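You operate a simulated robot arm through the tools that you are given. There is no shell and no other tool. Be economical: measure what you need, move in short steps, check, and stop when the job is done.

The job below is to be done with a simulated robot arm. You get a single attempt, and the scene is never put back.

## Task
Pack the teal tote on the top of the wooden bench. At the end: the gold brass plug from the top of the wooden bench is on the brown filter carton; the grey steel block (marked "72") from the top of the wooden bench is in the teal tote; the yellow tee block from the top of the wooden bench is in the teal tote; the small grey box from the top of the wooden bench is in the teal tote; whatever was shut is shut again. Leave all else as you found it, and nothing knocked over.
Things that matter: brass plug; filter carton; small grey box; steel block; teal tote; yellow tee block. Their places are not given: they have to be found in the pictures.

It is judged by the outcome, as a careful person would: the job done as asked, and still so three seconds after it is handed in. It fails if anything else is knocked over, pushed out of place, dropped, spilled or broken.

## Robot
A 6-joint arm with a two-finger parallel gripper, fixed in place. Base frame: the origin is at the foot of the arm, x ahead of it, y to its left, z up; the work surface is at about z = 88. Readings come in cm, rad, newtons and seconds.
With the tool pointing down near the work surface it reaches from about 24 to 64 cm from the base axis. Its first joint turns from -1.152 to 1.152 rad. Payload 2.7 kg.
The tool frame sits at the grasp point between the pads (the TCP): z along the fingers, y along the line on which they close. The tips reach 2.3 cm beyond it. The gripper opens to 9.4 cm. The fingers are 3.8 cm wide and 1 cm thick; the gripper's body (5.4 by 9.6 cm) begins 3.9 cm behind the TCP.
Orientation is told as [roll, pitch, yaw] about the base's x, y, z axes, in that order, counted from this pose: with the fingers straight down and closing along the base's y, the tool's x points along the base's -x, its y along +y and its z along -z.

## Interface
- The arm moves only by the tool drive_tool. Its argument "plan" is a list of rows, each an object (a shift or turn left out is 0, a gripper value left out holds the last) with "linear": the shift along the tool's x, y, z in mm, a list of three; "rot": the turn, a rotation vector about the tool's x, y, z in rad, a list of three; "claw": the opening, from 0 (shut) to 1 (fully open). In form: [{"linear": [x, y, z], "rot": [ax, ay, az], "claw": claw}, ...]. A call has 1 to 12 rows; each row is the pose to reach, as a shift and turn from the pose commanded when the call began, along the tool's axes at that moment. Each row takes 0.2 s and may step no farther than 5 cm and 0.15 rad from the row before; otherwise, or with a gripper value out of range, the whole call is refused. A pose out of reach is approached as far as the arm can. The call stops where the force on the tool passes 40 N (or 10 N more than at its start, if that is more) or the arm is blocked; 0.2 s more then pass. Each finger travels about 4.5 cm/s and halts on what it meets, pressing with about 33 N; the grip force reading is that of the motor and also rises with nothing between the fingers. The clock runs only during rows and for 0.2 s after the last one: add rows that repeat a pose to give the fingers time. It gives the time, the measured TCP pose, the force on the tool (base axes), the opening and the grip force at its end, in the units of the frame above (readings bear some noise), with the torque about the TCP (base axes, N m) and any sound that the robot's microphone picked up.
- Cameras (640 x 400 px; columns grow to the right, rows downward): "scene" is fixed at [8.53, -46.24, 140.93]; the picture's right is [0.51, -0.86, 0.00], its down [-0.55, -0.32, -0.77] and it looks along [0.67, 0.39, -0.63] (base axes); focal length 214 px, centre (320, 200). "wrist" rides on the gripper at [8.6, 1.6, -7.5] in the tool frame; the picture's right is [-0.18, 0.98, 0.00], its down [-0.58, -0.11, -0.81] and it looks along [-0.79, -0.15, 0.59] (tool axes); focal length 243 px, centre (320, 200).
- get_image(camera): a new picture of that camera. It takes no simulated time.
- measure_at(camera, pixels): for up to 12 pixels [column, row] of the newest picture of that camera ("zoom" is the newest enlarged one), the place [x, y, z] in the base frame of the surface seen there, good to about 0.2 cm, but the place of the scene camera against the robot may be out by one fixed shift of up to 1.8 cm in any direction. It takes no simulated time.
- zoom(camera, box): a new picture of the part [left, top, right, bottom] of that camera's present view, enlarged. It takes no simulated time.
- sign_off(): hands the job in; it is judged then, once.

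Go step by step. Measure first, check grasps and placings, and put right what went wrong. The budget is 80 turns and 38 pictures, counting those below and the enlarged ones. Unless the task says otherwise, let go and move clear before handing in, and close with one line.

The tools are called after "Call:" as name(argument=value, ...) on one line, values as JSON. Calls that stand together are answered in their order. drive_tool: Moves the arm, as the interface text tells. Its arguments: {"type":"object","properties":{"plan":{"type":"array","items":{"type":"object","properties":{"linear":{"type":"array","items":{"type":"number"}},"rot":{"type":"array","items":{"type":"number"}},"claw":{"type":"number"}}}}},"required":["plan"]} The other tools are called the same way: get_image (camera) takes a picture; measure_at (camera, pixels) gives the place of the surface under pixels of a picture; zoom (camera, box) takes an enlarged picture of a part of a camera's view; sign_off () hands the job in.

At the start:

```text
t: 0.0
position: [31.85, -16.3, 126.98]
orientation: [0.001, -0.002, 0.0]
wrist_force: [-0.5, -0.7, 0.6]
torque: [0.02, -0.01, 0.01]
grip_width: 9.41
grasp_force: 0.0
```

scene: 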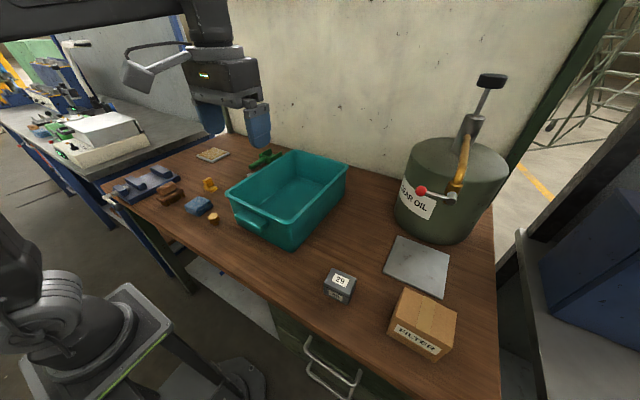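
wrist: 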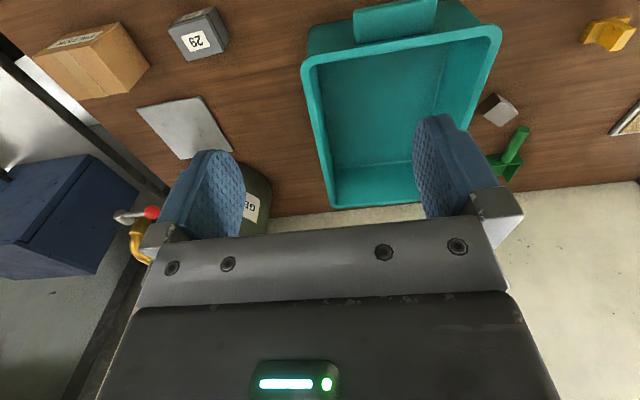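

The scene shows the tote at about (290,195), a marked block at (340,285), the carton at (422,320), and small items on the left. I'll zoom in to identify them.

Call:
zoom(camera="scene", box=[100, 130, 290, 250])

Call:
zoom(camera="scene", box=[290, 220, 480, 370])

Call:
zoom(camera="wrist", box=[440, 0, 640, 190])

```text
3.33 times, centred on (195, 190) of scene
```

zoom: 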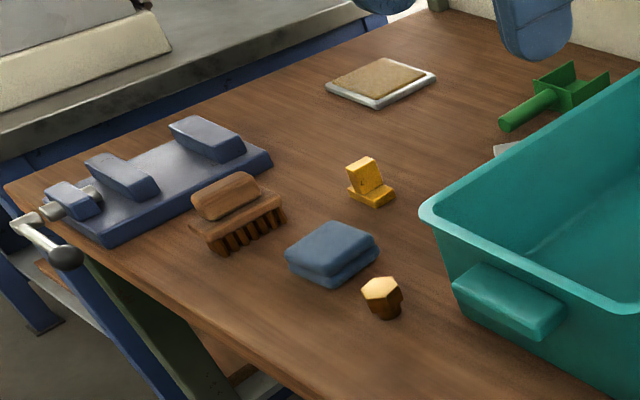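

```text
2.67 times, centred on (385, 295) of scene
```

zoom: 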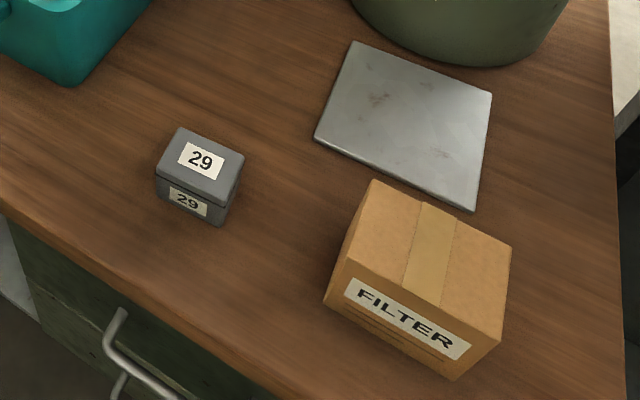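

```text
2.11 times, centred on (540, 95) of wrist
```

zoom: 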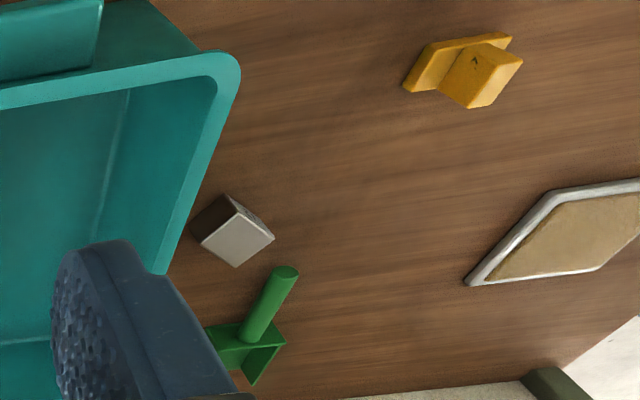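

The zooms show a grey box marked "29", and a separate grey block beside the tote (wrist 500,108). I'll measure the key points in both views.

Call:
measure_at(camera="wrist", pixels=[[502, 112], [492, 105], [610, 35], [590, 30], [200, 40], [205, 18], [90, 50], [400, 130], [310, 60], [495, 35], [335, 200], [190, 125]])

Call:
measure_at(camera="scene", pixels=[[340, 280], [213, 215], [211, 182], [198, 204], [422, 305], [250, 195], [335, 165], [290, 210], [420, 262], [250, 172], [266, 158], [170, 190]])

```text
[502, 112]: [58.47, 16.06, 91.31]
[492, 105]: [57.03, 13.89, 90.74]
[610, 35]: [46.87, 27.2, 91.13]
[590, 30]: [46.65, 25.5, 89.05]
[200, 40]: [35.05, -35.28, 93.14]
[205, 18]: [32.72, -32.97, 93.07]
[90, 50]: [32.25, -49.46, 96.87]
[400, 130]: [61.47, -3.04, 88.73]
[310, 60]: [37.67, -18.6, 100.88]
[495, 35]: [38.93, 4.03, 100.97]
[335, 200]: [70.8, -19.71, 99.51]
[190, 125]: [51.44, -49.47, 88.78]
```

```text
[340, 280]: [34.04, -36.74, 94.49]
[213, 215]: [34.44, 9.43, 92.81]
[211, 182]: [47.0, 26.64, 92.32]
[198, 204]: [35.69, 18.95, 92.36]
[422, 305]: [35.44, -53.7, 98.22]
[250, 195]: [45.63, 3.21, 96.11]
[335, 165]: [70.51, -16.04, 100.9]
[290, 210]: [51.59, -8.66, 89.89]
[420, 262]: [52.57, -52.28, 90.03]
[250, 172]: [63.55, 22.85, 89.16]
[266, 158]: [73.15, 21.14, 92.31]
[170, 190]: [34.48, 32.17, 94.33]
```

The grey block is near (57.5, 15) and the "29" box near (34, -35). I'll move the wrist camera over to +y to see the markings.

Call:
drive_tool(plan=[{"linear": [30, 45, 0]}, {"linear": [30, 90, 0]}, {"linear": [30, 135, 0]}, {"linear": [30, 180, 0]}, {"linear": [30, 225, 0]}, {"linear": [30, 270, 0]}, {"linear": [30, 310, 0]}, {"linear": [30, 320, 40]}, {"linear": [30, 320, 80]}])

Call:
get_image(camera="wrist")

```text
refused: row 1 steps farther than a row can; nothing moved
```

```text
32 pictures are left
```

wrist: 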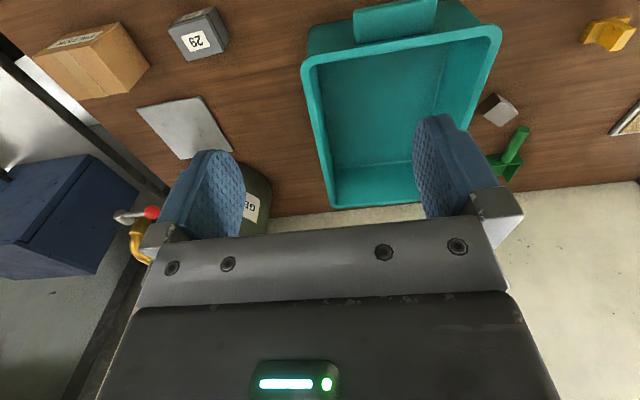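

The move was refused because the first row was longer than 5 cm. I'll resend it with smaller steps.

Call:
drive_tool(plan=[{"linear": [0, 45, 0]}, {"linear": [0, 90, 0]}, {"linear": [0, 135, 0]}, {"linear": [0, 180, 0]}, {"linear": [0, 225, 0]}, {"linear": [0, 270, 0]}, {"linear": [0, 310, 0]}, {"linear": [0, 320, 40]}, {"linear": [0, 320, 80]}])

Call:
get_image(camera="wrist")

```text
t: 2.0
position: [31.55, 15.7, 119.15]
orientation: [-0.002, 0.0, 0.0]
wrist_force: [-1.0, 0.1, -0.3]
torque: [-0.01, -0.02, 0.0]
grip_width: 9.4
grasp_force: 0.1
```

```text
31 pictures are left
```

wrist: 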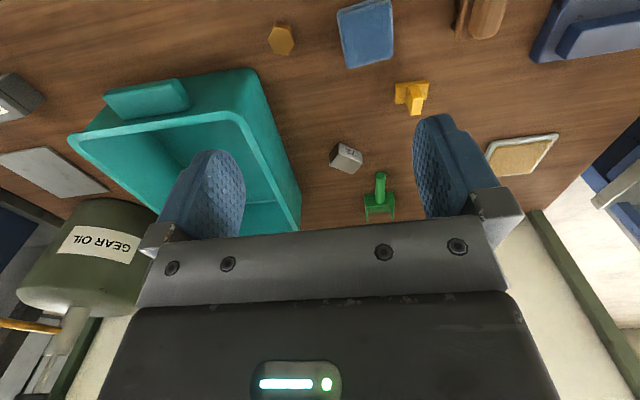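

Call:
zoom(camera="wrist", box=[310, 70, 450, 220])

Call:
measure_at(camera="wrist", pixels=[[346, 150], [337, 160], [282, 42], [276, 28], [366, 30], [422, 100], [405, 92], [252, 90], [255, 130], [240, 180], [380, 200], [395, 110]])

```text
2.67 times, centred on (380, 145) of wrist
```

zoom: 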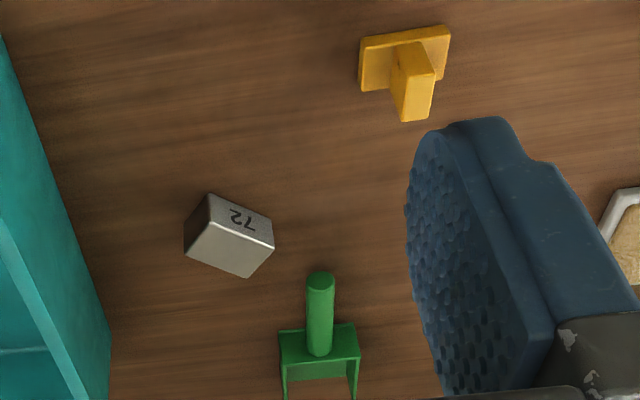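

```text
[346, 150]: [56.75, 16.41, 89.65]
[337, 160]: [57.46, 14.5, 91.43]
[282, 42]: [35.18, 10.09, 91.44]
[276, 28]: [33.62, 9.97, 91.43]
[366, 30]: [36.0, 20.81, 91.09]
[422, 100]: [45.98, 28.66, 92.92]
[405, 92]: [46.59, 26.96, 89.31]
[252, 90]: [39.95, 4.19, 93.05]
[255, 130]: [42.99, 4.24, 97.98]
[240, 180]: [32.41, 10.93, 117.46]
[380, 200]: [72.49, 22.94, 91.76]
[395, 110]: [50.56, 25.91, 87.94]
```

The block at zoom (235,235) is marked "72", so the "29" item with a lid seam is the small grey box. I'll measure the corners of the 72 block and the tee for orientation.

Call:
measure_at(camera="zoom", pixels=[[211, 198], [271, 222], [271, 244], [246, 275], [188, 254], [207, 226], [364, 42], [446, 30], [442, 76], [364, 86], [405, 116], [430, 112]])

Call:
measure_at(camera="zoom", pixels=[[228, 252], [240, 220], [240, 260], [200, 230], [258, 230], [225, 210], [430, 60], [375, 60], [415, 100], [420, 75], [400, 40], [398, 80]])

```text
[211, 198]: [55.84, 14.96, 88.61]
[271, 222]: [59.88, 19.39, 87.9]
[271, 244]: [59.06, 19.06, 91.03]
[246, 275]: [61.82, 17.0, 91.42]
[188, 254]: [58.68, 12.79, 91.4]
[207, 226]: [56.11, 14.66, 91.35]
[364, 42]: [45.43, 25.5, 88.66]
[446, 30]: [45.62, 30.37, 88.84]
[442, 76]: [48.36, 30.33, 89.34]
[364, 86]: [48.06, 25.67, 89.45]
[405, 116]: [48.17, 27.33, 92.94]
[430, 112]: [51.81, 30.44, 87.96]
```

```text
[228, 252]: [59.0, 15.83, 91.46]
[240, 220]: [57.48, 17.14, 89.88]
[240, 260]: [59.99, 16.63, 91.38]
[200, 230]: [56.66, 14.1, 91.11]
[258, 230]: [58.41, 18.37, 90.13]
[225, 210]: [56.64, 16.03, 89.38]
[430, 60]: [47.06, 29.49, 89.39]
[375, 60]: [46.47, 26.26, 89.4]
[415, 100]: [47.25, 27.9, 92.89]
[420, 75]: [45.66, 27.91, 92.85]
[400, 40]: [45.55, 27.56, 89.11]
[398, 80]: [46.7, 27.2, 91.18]
```

Block 72: top centre is about (58.9, 15.9), 5.3 x 3.2 cm, with its long axis at about 55°. I'll go above it with yaw +0.96.

Call:
drive_tool(plan=[{"linear": [-39, 0, 0], "rot": [0, 0, -0.137]}, {"linear": [-78, 0, 0], "rot": [0, 0, -0.274]}, {"linear": [-117, 0, 0], "rot": [0, 0, -0.411]}, {"linear": [-156, 0, 0], "rot": [0, 0, -0.548]}, {"linear": [-195, 2, 0], "rot": [0, 0, -0.685]}, {"linear": [-234, 2, 0], "rot": [0, 0, -0.822]}, {"linear": [-270, 2, 0], "rot": [0, 0, -0.96]}, {"linear": [-270, 2, 45], "rot": [0, 0, -0.96]}, {"linear": [-270, 2, 90], "rot": [0, 0, -0.96]}, {"linear": [-270, 2, 135], "rot": [0, 0, -0.96]}, {"linear": [-270, 2, 180], "rot": [0, 0, -0.96]}, {"linear": [-270, 2, 200], "rot": [0, 0, -0.96]}])

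Call:
get_image(camera="wrist")

Call:
get_image(camera="scene")

```text
t: 4.6
position: [58.88, 15.93, 98.84]
orientation: [-0.001, -0.001, 0.959]
wrist_force: [-0.8, -0.4, -0.4]
torque: [0.0, 0.0, -0.05]
grip_width: 9.4
grasp_force: 0.1
out of reach, approached as far as the arm can: row 6, 7, 8, 9
```

```text
29 pictures are left
```

wrist: 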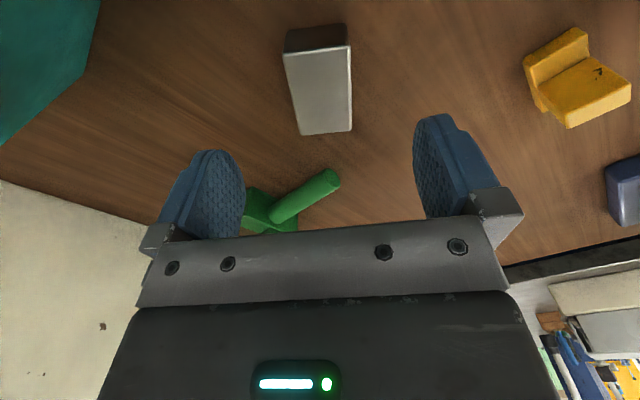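

```text
28 pictures are left
```

scene: 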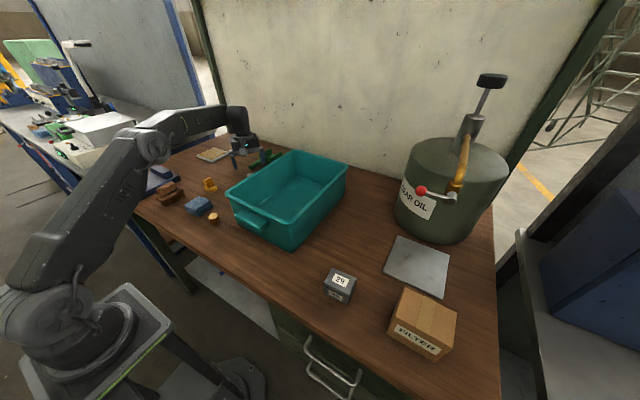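

The block sits between the fingers at wrist (322,90), aligned. I'll check its corners from this view.

Call:
measure_at(camera="wrist", pixels=[[286, 54], [347, 47], [351, 129], [301, 133], [320, 90], [336, 178], [300, 205]])

```text
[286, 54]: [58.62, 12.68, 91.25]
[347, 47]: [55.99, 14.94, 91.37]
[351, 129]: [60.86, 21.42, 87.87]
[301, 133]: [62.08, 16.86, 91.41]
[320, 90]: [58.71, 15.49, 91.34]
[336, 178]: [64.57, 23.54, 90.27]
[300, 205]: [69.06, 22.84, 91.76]
```

Corners agree with the earlier ones, and the green scoop clears the fingers. I'll descend and close.

Call:
drive_tool(plan=[{"linear": [0, 0, 40]}, {"linear": [0, 0, 70]}, {"linear": [0, 0, 81]}, {"linear": [0, 0, 81], "claw": 0.0}, {"linear": [0, 0, 81], "claw": 0.0}, {"linear": [0, 0, 81], "claw": 0.0}, {"linear": [0, 0, 81], "claw": 0.0}, {"linear": [0, 0, 81], "claw": 0.0}])

```text
t: 6.4
position: [59.13, 15.82, 90.78]
orientation: [0.0, 0.0, 0.961]
wrist_force: [0.1, 2.0, 0.9]
torque: [0.02, -0.12, 0.07]
grip_width: 4.0
grasp_force: 33.2
```

Gripped at 4.0 cm with 33 N. I'll lift, retract slightly, carry it over the tote and rotate back to yaw 0.

Call:
drive_tool(plan=[{"linear": [0, 0, -45]}, {"linear": [0, 0, -90]}, {"linear": [0, 0, -138]}, {"linear": [23, 32.8, -165]}, {"linear": [45.9, 65.5, -190], "rot": [0, 0, 0.137]}, {"linear": [78.7, 42.5, -190], "rot": [0, 0, 0.274]}, {"linear": [111.4, 19.6, -190], "rot": [0, 0, 0.411]}, {"linear": [144.2, -3.4, -190], "rot": [0, 0, 0.548]}, {"linear": [165.4, -42.7, -190], "rot": [0, 0, 0.685]}, {"linear": [186.8, -82, -190], "rot": [0, 0, 0.822]}, {"linear": [181.9, -103, -190], "rot": [0, 0, 0.96]}, {"linear": [181.9, -103, -190], "rot": [0, 0, 0.96]}])

Call:
get_image(camera="wrist")

```text
t: 9.0
position: [56.92, -4.82, 109.89]
orientation: [0.001, 0.0, 0.0]
wrist_force: [0.5, -0.4, -6.1]
torque: [0.02, 0.03, -0.03]
grip_width: 3.98
grasp_force: 33.2
```

```text
27 pictures are left
```

wrist: 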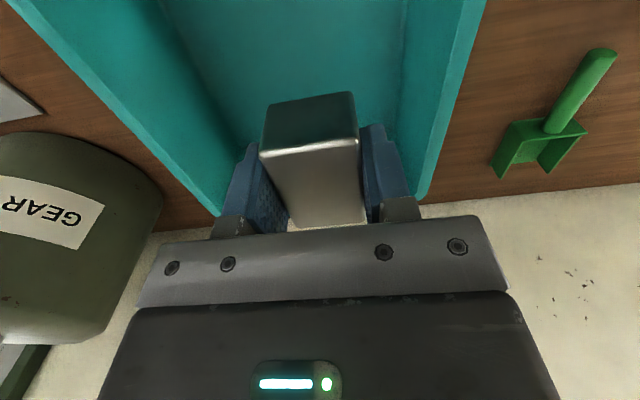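

The block is held over the tote. I'll measure the tote's walls and floor here.

Call:
measure_at(camera="wrist", pixels=[[470, 20], [430, 180], [408, 20], [385, 110], [300, 50], [180, 30], [225, 110], [60, 20], [200, 180], [240, 140]])

```text
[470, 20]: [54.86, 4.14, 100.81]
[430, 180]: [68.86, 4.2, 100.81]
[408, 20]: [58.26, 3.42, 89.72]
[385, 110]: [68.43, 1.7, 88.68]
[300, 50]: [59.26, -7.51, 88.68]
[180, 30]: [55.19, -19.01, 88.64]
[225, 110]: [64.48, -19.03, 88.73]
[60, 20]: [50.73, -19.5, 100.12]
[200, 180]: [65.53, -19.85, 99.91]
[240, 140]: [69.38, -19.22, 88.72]
```

The floor is at z≈88.7, spanning y -19 to 3. I'll lower the block to just above it, release and rise.

Call:
drive_tool(plan=[{"linear": [0, 0, 48]}, {"linear": [0, 0, 96]}, {"linear": [0, 0, 140]}, {"linear": [0, 0, 170]}, {"linear": [0, 0, 182]}, {"linear": [0, 0, 183], "claw": 0.0}, {"linear": [0, 0, 183], "claw": 0.7}, {"linear": [0, 0, 183], "claw": 0.7}, {"linear": [0, 0, 183], "claw": 0.7}])

```text
t: 11.0
position: [56.9, -4.81, 91.71]
orientation: [-0.001, 0.0, 0.0]
wrist_force: [-0.6, -0.3, -0.2]
torque: [-0.01, -0.03, 0.0]
grip_width: 6.55
grasp_force: 0.0
```

Released at a width of 6.55. I'll rise and go over the tee block at about (46.9, 27.9).

Call:
drive_tool(plan=[{"linear": [0, 0, -45]}, {"linear": [0, 0, -90]}, {"linear": [0, 0, -135]}, {"linear": [0, 0, -175]}, {"linear": [20, 42, -175]}, {"linear": [40, 84, -175]}, {"linear": [60, 126, -175]}, {"linear": [80, 168, -175], "claw": 1.0}, {"linear": [101, 210, -175]}, {"linear": [101, 255, -175]}, {"linear": [101, 300, -160]}, {"linear": [101, 327, -130]}])

Call:
get_image(camera="wrist")

Call:
get_image(camera="scene")

```text
t: 13.6
position: [46.94, 28.0, 104.39]
orientation: [0.002, -0.001, -0.001]
wrist_force: [0.3, 0.5, 0.5]
torque: [-0.02, 0.01, 0.0]
grip_width: 9.36
grasp_force: 0.1
```

```text
26 pictures are left
```

wrist: 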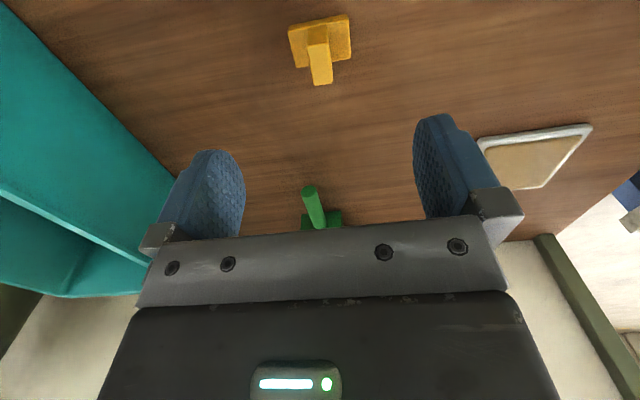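

```text
25 pictures are left
```

scene: 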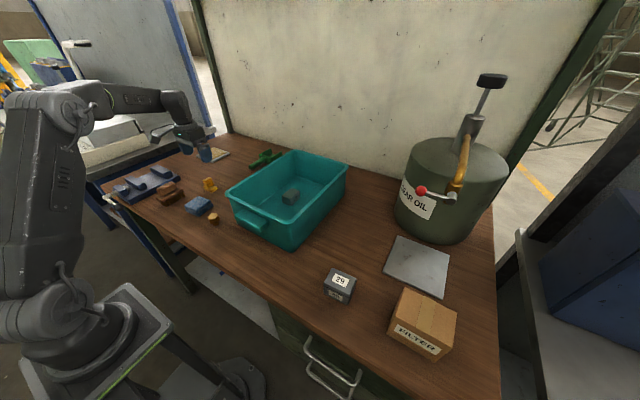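

The block sits in the tote (scene 290,197), and the tee is seen at wrist (320,48). I'll enlarge it and measure.

Call:
zoom(camera="wrist", box=[270, 0, 370, 100])

```text
4.00 times, centred on (320, 50) of wrist
```

zoom: 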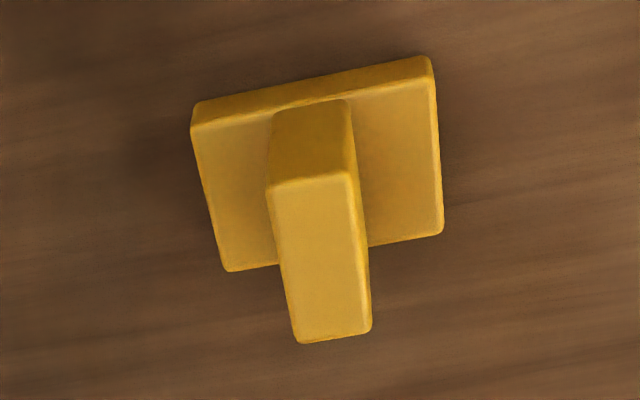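

Call:
measure_at(camera="zoom", pixels=[[196, 126], [430, 84], [438, 232], [229, 266], [274, 188], [348, 176], [366, 326], [303, 338], [235, 200], [400, 160], [320, 260]])

```text
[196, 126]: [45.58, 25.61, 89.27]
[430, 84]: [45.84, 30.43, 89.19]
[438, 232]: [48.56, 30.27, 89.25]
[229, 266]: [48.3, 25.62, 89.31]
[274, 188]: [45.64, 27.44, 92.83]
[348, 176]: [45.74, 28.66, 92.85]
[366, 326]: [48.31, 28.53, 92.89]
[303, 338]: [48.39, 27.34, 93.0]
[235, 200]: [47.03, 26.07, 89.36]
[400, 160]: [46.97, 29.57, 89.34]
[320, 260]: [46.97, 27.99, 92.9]
```

The tee stem is 1.25 cm wide in y, centred at (47.0, 28.0), and it stands on a 1.4 cm plate. I'll grip the stem with the tips just above the plate.

Call:
drive_tool(plan=[{"linear": [0, 0, 45]}, {"linear": [0, 0, 90]}, {"linear": [0, 0, 122]}, {"linear": [0, 0, 122], "claw": 0.0}, {"linear": [0, 0, 122], "claw": 0.0}, {"linear": [0, 0, 122], "claw": 0.0}, {"linear": [0, 0, 122], "claw": 0.0}, {"linear": [0, 0, 122], "claw": 0.0}, {"linear": [0, 0, 122], "claw": 0.0}])

```text
t: 15.6
position: [46.97, 27.75, 92.03]
orientation: [0.001, 0.001, 0.0]
wrist_force: [-0.5, 1.8, 1.2]
torque: [0.0, -0.03, 0.03]
grip_width: 1.59
grasp_force: 32.0
```

Gripped the stem at 1.6 cm. I'll lift and carry it to above the tote at about (47, -5).

Call:
drive_tool(plan=[{"linear": [0, 0, -45]}, {"linear": [0, 0, -90]}, {"linear": [0, 0, -135]}, {"linear": [0, 0, -170]}, {"linear": [0, -45, -170]}, {"linear": [0, -90, -170]}, {"linear": [0, -135, -170]}, {"linear": [0, -180, -170]}, {"linear": [0, -225, -170]}, {"linear": [0, -270, -170]}, {"linear": [0, -315, -170]}, {"linear": [0, -330, -170]}])

Call:
get_image(camera="wrist")

```text
t: 18.2
position: [46.8, -5.34, 109.48]
orientation: [0.001, 0.0, 0.002]
wrist_force: [0.2, -1.2, -2.3]
torque: [0.02, 0.03, 0.0]
grip_width: 1.56
grasp_force: 32.9
```

```text
23 pictures are left
```

wrist: 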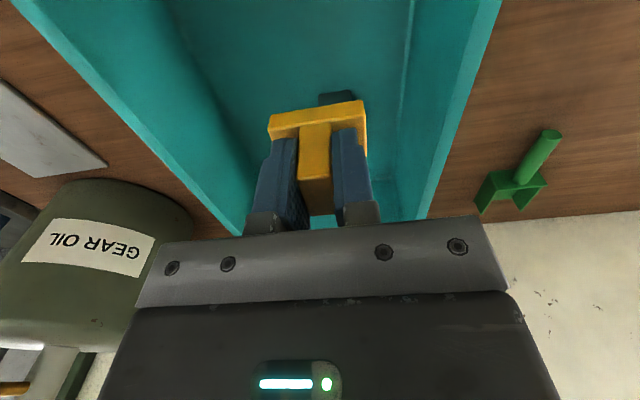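

The tee is held over the tote. I'll lower it by 162 mm (lift minus floor difference) and release.

Call:
drive_tool(plan=[{"linear": [0, 0, 48]}, {"linear": [0, 0, 96]}, {"linear": [0, 0, 135]}, {"linear": [0, 0, 155]}, {"linear": [0, 0, 162]}, {"linear": [0, 0, 162], "claw": 0.5}, {"linear": [0, 0, 162], "claw": 0.5}, {"linear": [0, 0, 162], "claw": 0.5}])

```text
t: 19.5
position: [46.75, -5.18, 93.49]
orientation: [0.0, 0.0, 0.0]
wrist_force: [-6.0, 1.6, 5.3]
torque: [0.07, -0.12, 0.12]
grip_width: 4.43
grasp_force: 0.1
stopped in row 6: the force on the tool passed its limit (the readings are from after the stop); the commanded pose is now the measured one
```

The force limit tripped at z 93.5, near the floor, and the gripper is now open at 4.4. I'll look before moving.

Call:
get_image(camera="wrist")

Call:
zoom(camera="scene", box=[210, 110, 370, 250])

```text
22 pictures are left
```

wrist: 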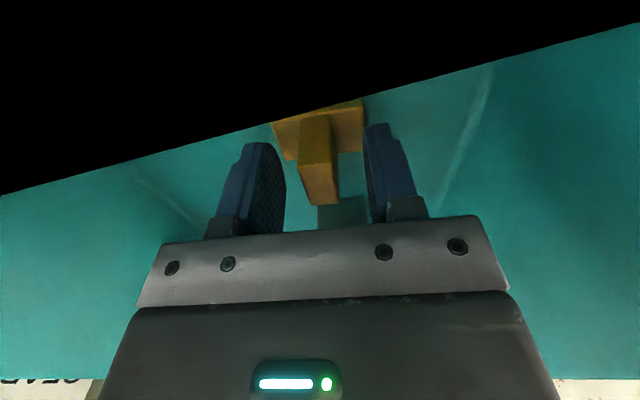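

```text
2.86 times, centred on (290, 180) of scene
```

zoom: 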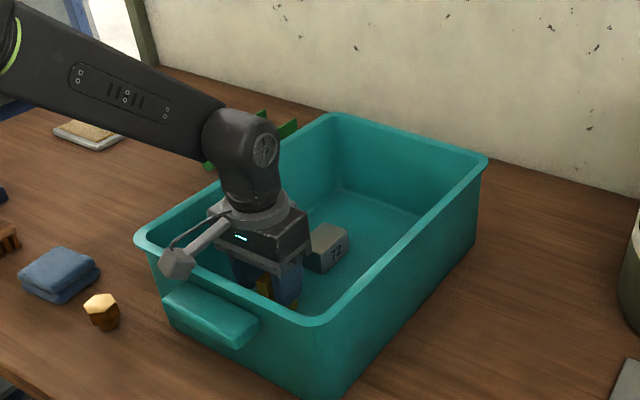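

The wrist camera's housing touched the tote's front rim (black area at the top of the wrist view). I'll rise straight up and check that nothing shifted.

Call:
drive_tool(plan=[{"linear": [0, 0, -20]}, {"linear": [0, 0, -60]}, {"linear": [0, 0, -105]}, {"linear": [0, 0, -150]}, {"linear": [0, 0, -190]}])

Call:
get_image(camera="scene")

Call:
get_image(camera="wrist")

```text
t: 20.7
position: [46.94, -5.53, 112.81]
orientation: [0.001, 0.0, 0.001]
wrist_force: [-0.4, 0.5, 0.1]
torque: [-0.01, 0.04, -0.02]
grip_width: 4.71
grasp_force: 0.1
```

```text
20 pictures are left
```

scene: 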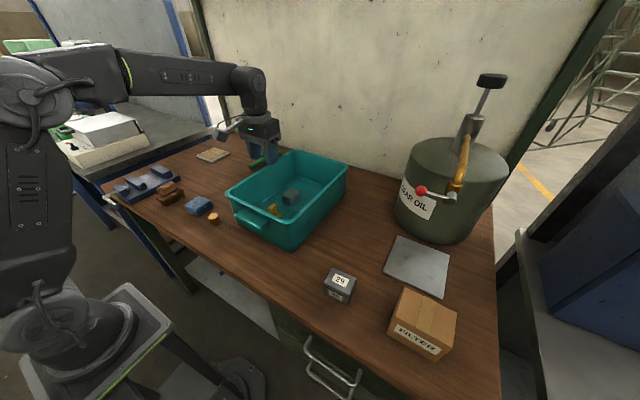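

```text
19 pictures are left
```

wrist: 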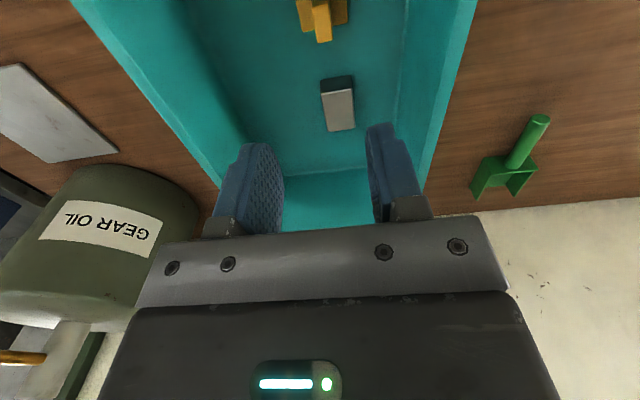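

The tote is unmoved and both the block and tee are upright inside. Next is the small grey box near (34, -35).

Call:
drive_tool(plan=[{"linear": [15, -36, 0]}, {"linear": [30, -72, 0]}, {"linear": [45, -108, 0], "claw": 1.0}, {"linear": [60, -144, 0]}, {"linear": [75, -180, 0]}, {"linear": [90, -216, 0]}, {"linear": [105, -252, 0]}, {"linear": [125, -290, 0]}])

Call:
zoom(camera="wrist", box=[220, 0, 420, 125])

```text
t: 22.5
position: [34.42, -34.42, 112.59]
orientation: [0.001, 0.0, 0.0]
wrist_force: [0.6, 0.3, 0.5]
torque: [0.02, 0.01, 0.01]
grip_width: 9.4
grasp_force: 0.1
```

```text
3.20 times, centred on (320, 62) of wrist
```

zoom: 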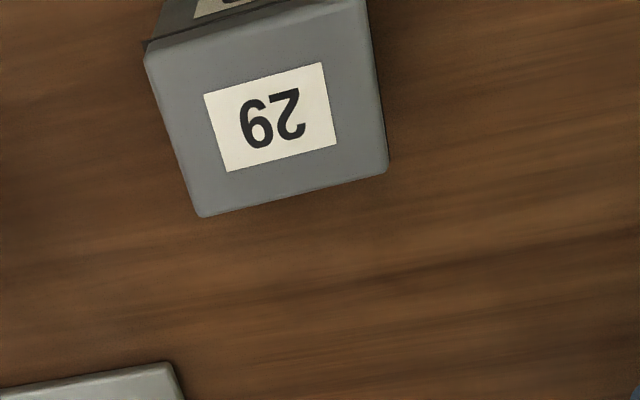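

Call:
measure_at(camera="zoom", pixels=[[150, 58], [365, 5], [384, 166], [204, 212], [270, 115], [170, 370], [200, 214], [300, 230]])

Call:
zoom(camera="scene", box=[300, 250, 380, 310])

```text
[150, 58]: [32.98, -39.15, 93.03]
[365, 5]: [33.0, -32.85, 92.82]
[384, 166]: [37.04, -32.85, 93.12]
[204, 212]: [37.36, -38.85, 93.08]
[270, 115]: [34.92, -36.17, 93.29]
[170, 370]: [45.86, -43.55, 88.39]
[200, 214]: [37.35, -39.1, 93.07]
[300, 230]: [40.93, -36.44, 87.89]
```

```text
6.67 times, centred on (340, 280) of scene
```

zoom: 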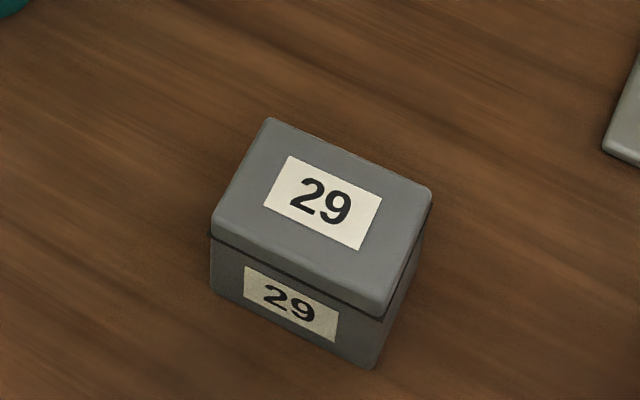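

The grey box has a lid (seam at scene zoom 300,265). It spans x 32.9–37.3 and y -39 to -32.9, with its top at 93.1, so I'll grip low along y at (35.1, -35.9), covering body and lid.

Call:
drive_tool(plan=[{"linear": [-6, -15, 40]}, {"linear": [-6, -15, 85]}, {"linear": [-6, -15, 130]}, {"linear": [-6, -15, 170]}, {"linear": [-6, -15, 200]}, {"linear": [-6, -15, 218]}, {"linear": [-6, -15, 218], "claw": 0.0}, {"linear": [-6, -15, 218], "claw": 0.0}, {"linear": [-6, -15, 218], "claw": 0.0}, {"linear": [-6, -15, 218], "claw": 0.0}])

```text
t: 24.7
position: [35.06, -35.77, 90.79]
orientation: [0.0, 0.0, 0.0]
wrist_force: [0.2, 0.4, 0.2]
torque: [-0.01, -0.01, 0.01]
grip_width: 6.6
grasp_force: 32.7
```

Gripped at 6.6 cm. I'll lift by 1.5 cm and check that the body comes along with the lid.

Call:
drive_tool(plan=[{"linear": [0, 0, -5]}, {"linear": [0, 0, -15]}, {"linear": [0, 0, -15]}])

Call:
zoom(camera="scene", box=[290, 230, 390, 320])

```text
t: 25.5
position: [34.97, -35.78, 92.14]
orientation: [0.001, 0.0, 0.002]
wrist_force: [-0.7, 0.2, -3.1]
torque: [0.0, -0.03, -0.02]
grip_width: 6.58
grasp_force: 32.9
```

```text
4.44 times, centred on (340, 275) of scene
```

zoom: 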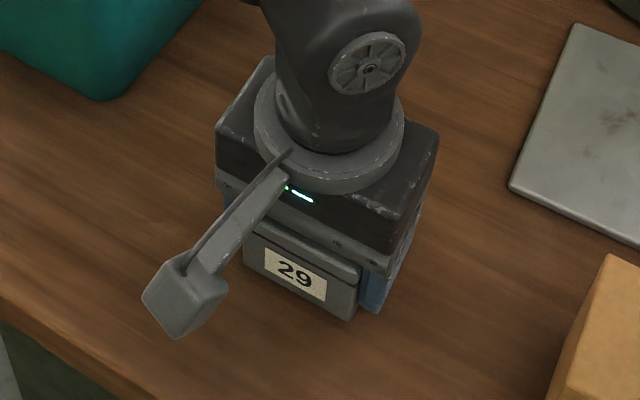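

The lid and body lifted together. I'll carry the box over the tote to (55, -12.8), where the wrist camera clears the front rim.

Call:
drive_tool(plan=[{"linear": [0, 0, -45]}, {"linear": [0, 0, -90]}, {"linear": [0, 0, -135]}, {"linear": [0, 0, -175]}, {"linear": [-30, 34, -175]}, {"linear": [-60, 68, -175]}, {"linear": [-90, 102, -175]}, {"linear": [-120, 136, -175]}, {"linear": [-150, 170, -175]}, {"linear": [-180, 204, -175]}, {"linear": [-200, 230, -175]}, {"linear": [-200, 230, -175]}])

Call:
get_image(camera="wrist")

```text
t: 28.1
position: [55.11, -12.57, 109.64]
orientation: [-0.001, -0.001, 0.0]
wrist_force: [0.7, 0.4, -2.3]
torque: [-0.01, 0.01, 0.0]
grip_width: 6.6
grasp_force: 33.2
```

```text
15 pictures are left
```

wrist: 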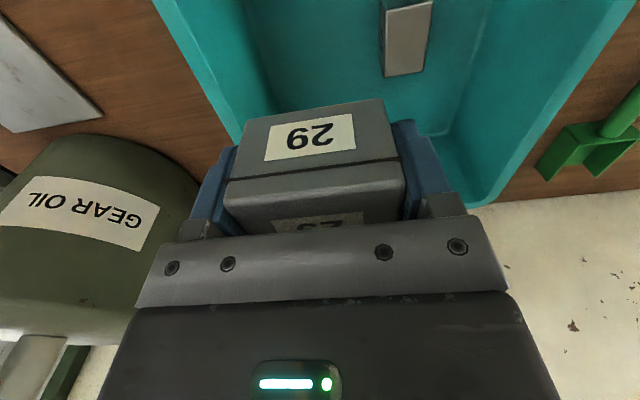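

Call:
measure_at(camera="wrist", pixels=[[388, 14], [430, 8], [387, 74], [420, 70], [405, 40], [300, 80], [230, 130], [235, 90]])

```text
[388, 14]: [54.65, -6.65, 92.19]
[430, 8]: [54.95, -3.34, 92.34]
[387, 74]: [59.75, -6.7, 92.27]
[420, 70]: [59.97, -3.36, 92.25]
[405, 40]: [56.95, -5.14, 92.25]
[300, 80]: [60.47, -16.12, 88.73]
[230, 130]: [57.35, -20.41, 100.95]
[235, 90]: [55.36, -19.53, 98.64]
```

The block's near edge is at y -6.7, leaving more than 1 cm clearance on both sides. I'll lower by 182 mm and release with a small opening.

Call:
drive_tool(plan=[{"linear": [0, 0, 48]}, {"linear": [0, 0, 96]}, {"linear": [0, 0, 140]}, {"linear": [0, 0, 170]}, {"linear": [0, 0, 181]}, {"linear": [0, 0, 182]}, {"linear": [0, 0, 182], "claw": 0.8}, {"linear": [0, 0, 182], "claw": 0.8}, {"linear": [0, 0, 182], "claw": 0.8}])

```text
t: 30.1
position: [54.91, -12.76, 91.49]
orientation: [0.001, 0.001, 0.002]
wrist_force: [-0.1, -0.3, 0.3]
torque: [-0.03, 0.0, -0.02]
grip_width: 7.52
grasp_force: 0.1
```

Released. I'll rise and move over the brass plug near (34.6, 10).

Call:
drive_tool(plan=[{"linear": [0, 0, -30]}, {"linear": [0, 0, -75]}, {"linear": [0, 0, -120]}, {"linear": [0, 0, -165]}, {"linear": [0, 0, -185]}, {"linear": [30, 33, -185]}, {"linear": [60, 66, -185]}, {"linear": [90, 99, -185]}, {"linear": [120, 132, -185]}, {"linear": [150, 165, -185]}, {"linear": [180, 198, -185]}, {"linear": [204, 227, -180]}])

Call:
get_image(camera="scene")

Call:
zoom(camera="wrist", box=[240, 0, 400, 100])

```text
t: 32.7
position: [34.27, 10.15, 109.5]
orientation: [0.0, 0.001, 0.001]
wrist_force: [0.4, 0.4, 0.3]
torque: [0.0, 0.04, 0.01]
grip_width: 7.52
grasp_force: 0.0
```

```text
14 pictures are left
```

scene: 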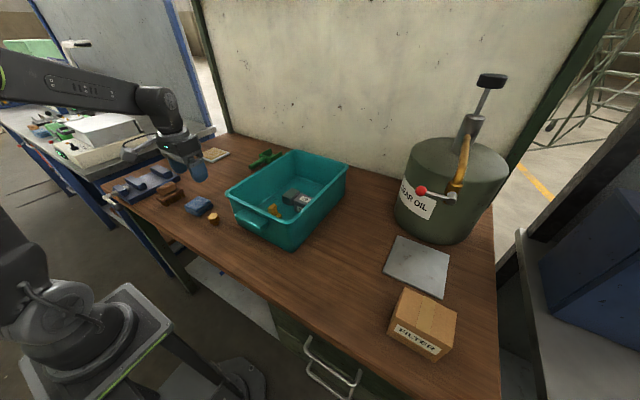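

```text
4.00 times, centred on (320, 50) of wrist
```

zoom: 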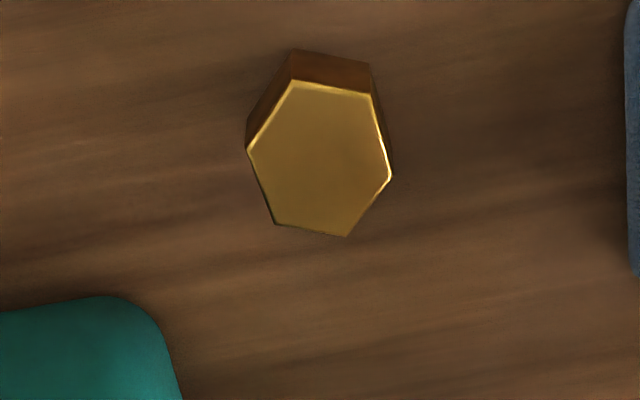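

Call:
measure_at(camera="zoom", pixels=[[294, 82], [370, 96], [389, 177], [346, 233], [278, 221], [250, 148], [318, 158], [300, 66], [120, 320], [165, 360]])

```text
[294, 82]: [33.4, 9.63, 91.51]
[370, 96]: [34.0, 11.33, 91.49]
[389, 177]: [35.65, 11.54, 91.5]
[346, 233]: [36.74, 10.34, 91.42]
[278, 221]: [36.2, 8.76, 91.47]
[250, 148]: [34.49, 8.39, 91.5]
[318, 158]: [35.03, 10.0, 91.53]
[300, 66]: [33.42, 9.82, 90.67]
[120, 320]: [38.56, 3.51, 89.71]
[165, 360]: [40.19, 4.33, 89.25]
```

The plug is centred at (35.05, 10.0) with its top at 91.5 and flats about 9° off. I'll go down with yaw +0.15 and a reduced opening, then close.

Call:
drive_tool(plan=[{"linear": [-6.5, 0, 40], "rot": [0, 0, -0.14], "claw": 0.68}, {"linear": [-6.5, 0, 85], "rot": [0, 0, -0.15]}, {"linear": [-6.5, 0, 130], "rot": [0, 0, -0.15]}, {"linear": [-6.5, 0, 165], "rot": [0, 0, -0.15]}, {"linear": [-6.5, 0, 188], "rot": [0, 0, -0.15]}, {"linear": [-6.5, 0, 188], "rot": [0, 0, -0.15], "claw": 0}, {"linear": [-6.5, 0, 188], "rot": [0, 0, -0.15], "claw": 0}, {"linear": [-6.5, 0, 188], "rot": [0, 0, -0.15], "claw": 0}, {"linear": [-6.5, 0, 188], "rot": [0, 0, -0.15], "claw": 0}])

```text
t: 34.7
position: [35.14, 9.82, 90.53]
orientation: [0.001, 0.0, 0.15]
wrist_force: [-0.2, -0.2, -0.2]
torque: [0.0, -0.01, 0.02]
grip_width: 3.51
grasp_force: 32.8
```

Plug gripped at 3.5 cm. I'll lift and undo the yaw.

Call:
drive_tool(plan=[{"linear": [0, 0, -40]}, {"linear": [0, 0, -85]}, {"linear": [0, 0, -130]}, {"linear": [0, 0, -175]}, {"linear": [0, 0, -200], "rot": [0, 0, 0.15]}, {"linear": [0, 0, -200], "rot": [0, 0, 0.15]}])

Call:
drive_tool(plan=[{"linear": [0, -45, 0]}, {"linear": [0, -90, 0]}, {"linear": [0, -135, 0]}, {"linear": [0, -180, 0]}, {"linear": [0, -225, 0]}, {"linear": [0, -270, 0]}, {"linear": [0, -315, 0]}, {"linear": [0, -360, 0]}, {"linear": [0, -405, 0]}, {"linear": [0, -450, 0]}, {"linear": [0, -495, 0]}, {"linear": [0, -540, 0]}])

Call:
get_image(camera="wrist")

```text
t: 36.1
position: [35.28, 9.81, 110.62]
orientation: [0.0, 0.0, 0.002]
wrist_force: [-0.9, 0.8, -0.5]
torque: [0.02, -0.01, 0.01]
grip_width: 3.49
grasp_force: 32.9
```

```text
t: 38.7
position: [34.87, -43.97, 110.61]
orientation: [0.001, 0.0, 0.001]
wrist_force: [0.0, 0.2, -1.6]
torque: [-0.01, -0.03, 0.01]
grip_width: 3.47
grasp_force: 32.9
```

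```text
12 pictures are left
```

wrist: 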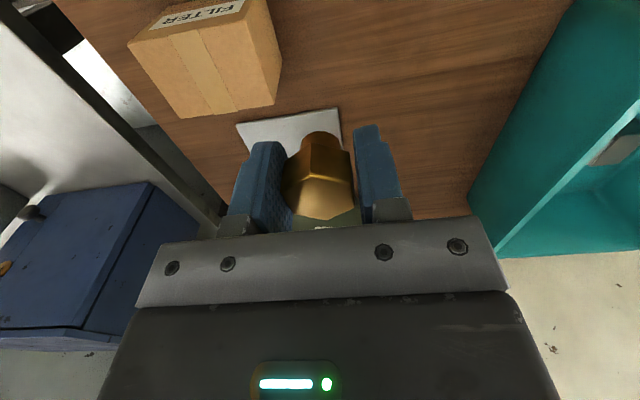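

The plug is held well and the carton is at wrist (205,70). I'll measure its top.

Call:
measure_at(camera="wrist", pixels=[[136, 44], [236, 16], [250, 60], [235, 108], [183, 116], [200, 70], [160, 70], [270, 100], [225, 60], [280, 72]])

```text
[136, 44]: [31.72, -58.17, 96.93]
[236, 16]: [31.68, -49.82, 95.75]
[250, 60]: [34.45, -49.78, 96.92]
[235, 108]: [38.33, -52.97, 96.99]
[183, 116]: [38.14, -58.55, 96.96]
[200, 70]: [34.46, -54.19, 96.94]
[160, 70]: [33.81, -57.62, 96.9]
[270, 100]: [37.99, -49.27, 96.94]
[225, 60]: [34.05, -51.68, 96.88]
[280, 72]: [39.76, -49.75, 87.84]
```

Carton top spans x 31.3–38.4, y -58.4 to -49.2, at z 96.95. I'll move to (34, -52.2) at about z 102 and check the pose.

Call:
drive_tool(plan=[{"linear": [5, -40, 30]}, {"linear": [10, -82, 50]}, {"linear": [10, -82, 80]}, {"linear": [10, -82, 85]}, {"linear": [10, -82, 85]}])

Call:
get_image(camera="scene")

```text
refused: row 1 steps farther than a row can; nothing moved
```

```text
11 pictures are left
```

scene: 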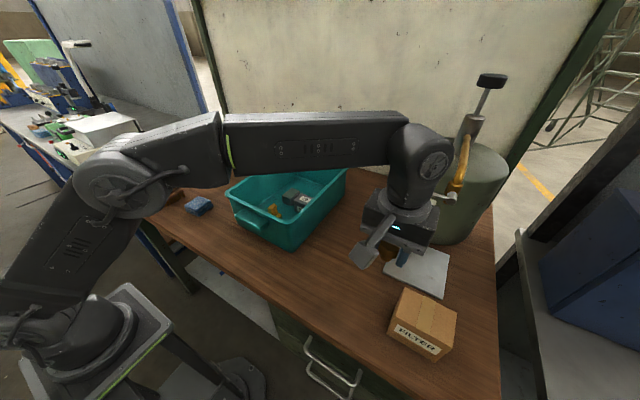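

Row 1 was a hair over 5 cm, so I'll resend with smaller steps.

Call:
drive_tool(plan=[{"linear": [5, -30, 15]}, {"linear": [10, -60, 30]}, {"linear": [10, -82, 50]}, {"linear": [10, -82, 80]}, {"linear": [10, -82, 85]}, {"linear": [10, -82, 85]}])

Call:
get_image(camera="wrist")

```text
t: 40.1
position: [34.29, -52.39, 102.19]
orientation: [0.0, -0.001, 0.002]
wrist_force: [-0.5, -0.3, -0.6]
torque: [0.02, 0.0, 0.0]
grip_width: 3.49
grasp_force: 32.6
out of reach, approached as far as the arm can: row 3
```

```text
10 pictures are left
```

wrist: 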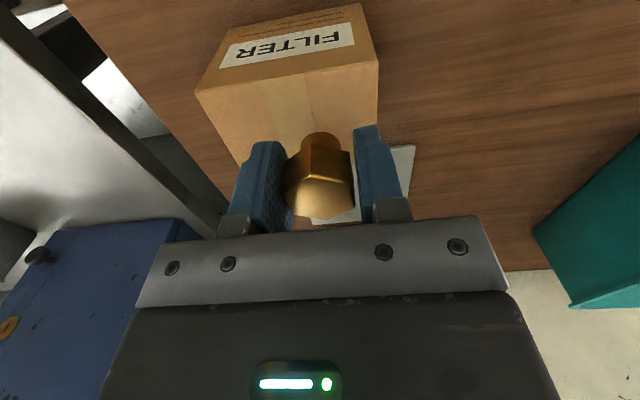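

Pose is good. By the lift accounting the plug bottom is about 2.5 cm above the carton, so I'll lower 25 mm and release.

Call:
drive_tool(plan=[{"linear": [0, 0, 15]}, {"linear": [0, 0, 22]}, {"linear": [0, 0, 25]}, {"linear": [0, 0, 25]}, {"linear": [0, 0, 25], "claw": 0.6}, {"linear": [0, 0, 25], "claw": 0.6}, {"linear": [0, 0, 25], "claw": 0.6}])

Call:
zoom(camera="wrist", box=[160, 50, 480, 250])

```text
t: 41.7
position: [34.33, -52.36, 99.66]
orientation: [0.001, -0.001, 0.002]
wrist_force: [-0.3, -0.1, 0.0]
torque: [0.0, 0.0, -0.02]
grip_width: 5.66
grasp_force: 0.2
```

```text
2.00 times, centred on (320, 150) of wrist
```

zoom: 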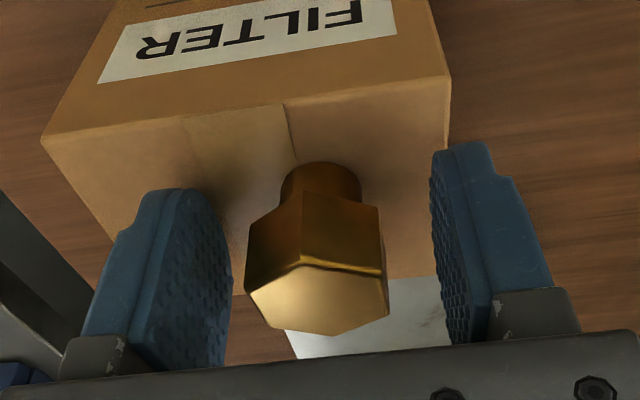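

The plug stands upright on the carton. I'll rise straight up, retract and take the final pictures.

Call:
drive_tool(plan=[{"linear": [0, 0, -15]}, {"linear": [0, 0, -45]}, {"linear": [0, 10, -70]}, {"linear": [0, 50, -90]}, {"linear": [0, 95, -110]}, {"linear": [0, 140, -120]}, {"linear": [0, 185, -130]}, {"linear": [0, 230, -140]}, {"linear": [0, 275, -150]}, {"linear": [0, 320, -160]}])

Call:
get_image(camera="scene")

Call:
zoom(camera="scene", box=[220, 140, 480, 370])

```text
t: 43.9
position: [34.13, -20.5, 115.75]
orientation: [-0.001, -0.001, 0.002]
wrist_force: [0.4, -0.2, -0.1]
torque: [-0.01, -0.01, 0.02]
grip_width: 5.62
grasp_force: 0.0
```

```text
8 pictures are left
```

scene: 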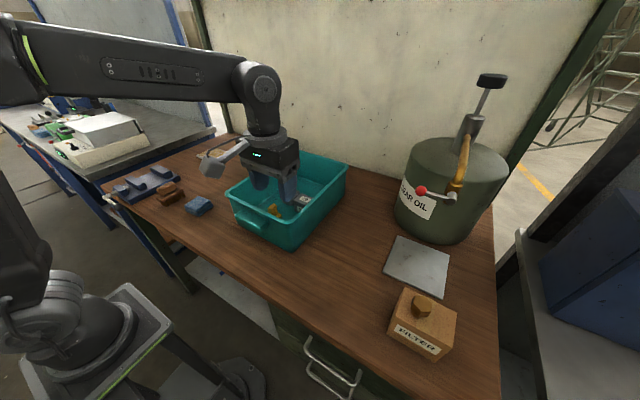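

```text
1.74 times, centred on (350, 255) of scene
```

zoom: 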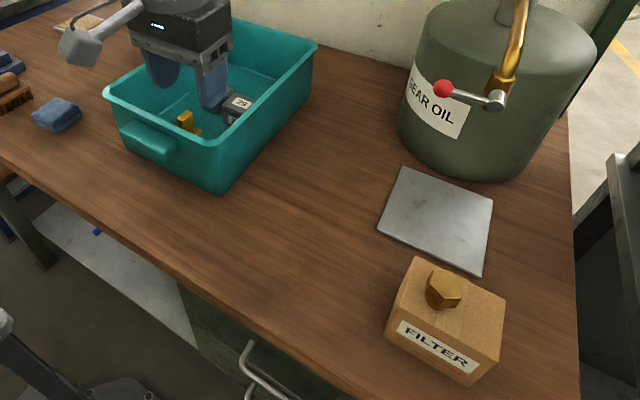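

The plug is on the carton and the tote is packed. There's a small blue spot under the bench at scene (220,273) that I want to check before handing in.

Call:
zoom(camera="scene", box=[180, 240, 280, 310])

Call:
zoom(camera="scene", box=[100, 130, 290, 250])

```text
5.71 times, centred on (230, 275) of scene
```

zoom: 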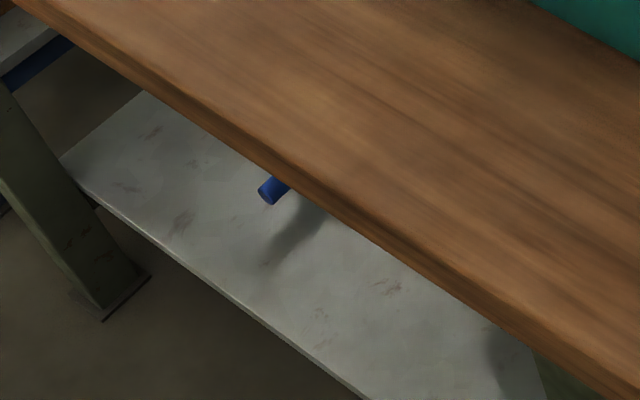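

```text
3.33 times, centred on (195, 190) of scene
```

zoom: 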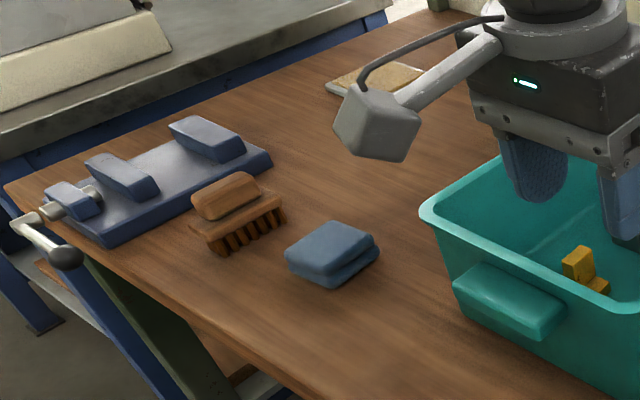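

The blue rod on the lower shelf is under the bench, out of the arm's reach. I'll take one last look into the tote.

Call:
get_image(camera="wrist")

```text
4 pictures are left
```

wrist: 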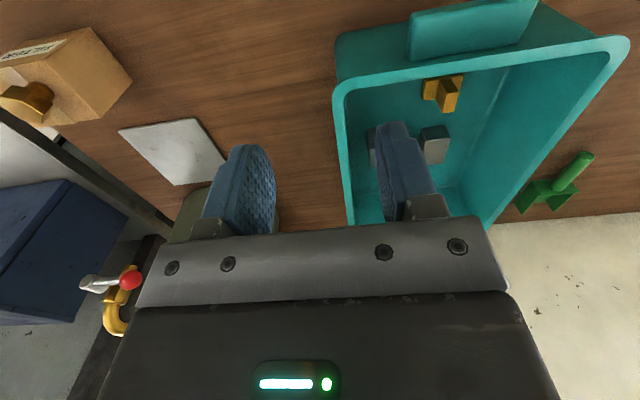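

The tee (445,92), the 72 block (435,145) and the grey box (behind the finger) are all in the tote. The plug is on the carton (30,100), the gripper is empty and clear, and I'm handing in.

Call:
sign_off()

```text
The job is handed in.
```

The job is handed in: the "72" steel block, yellow tee and lidded grey box are in the teal tote, and the brass plug stands on the filter carton; the wrist camera touched the tote's rim once, but the tote showed no visible shift.
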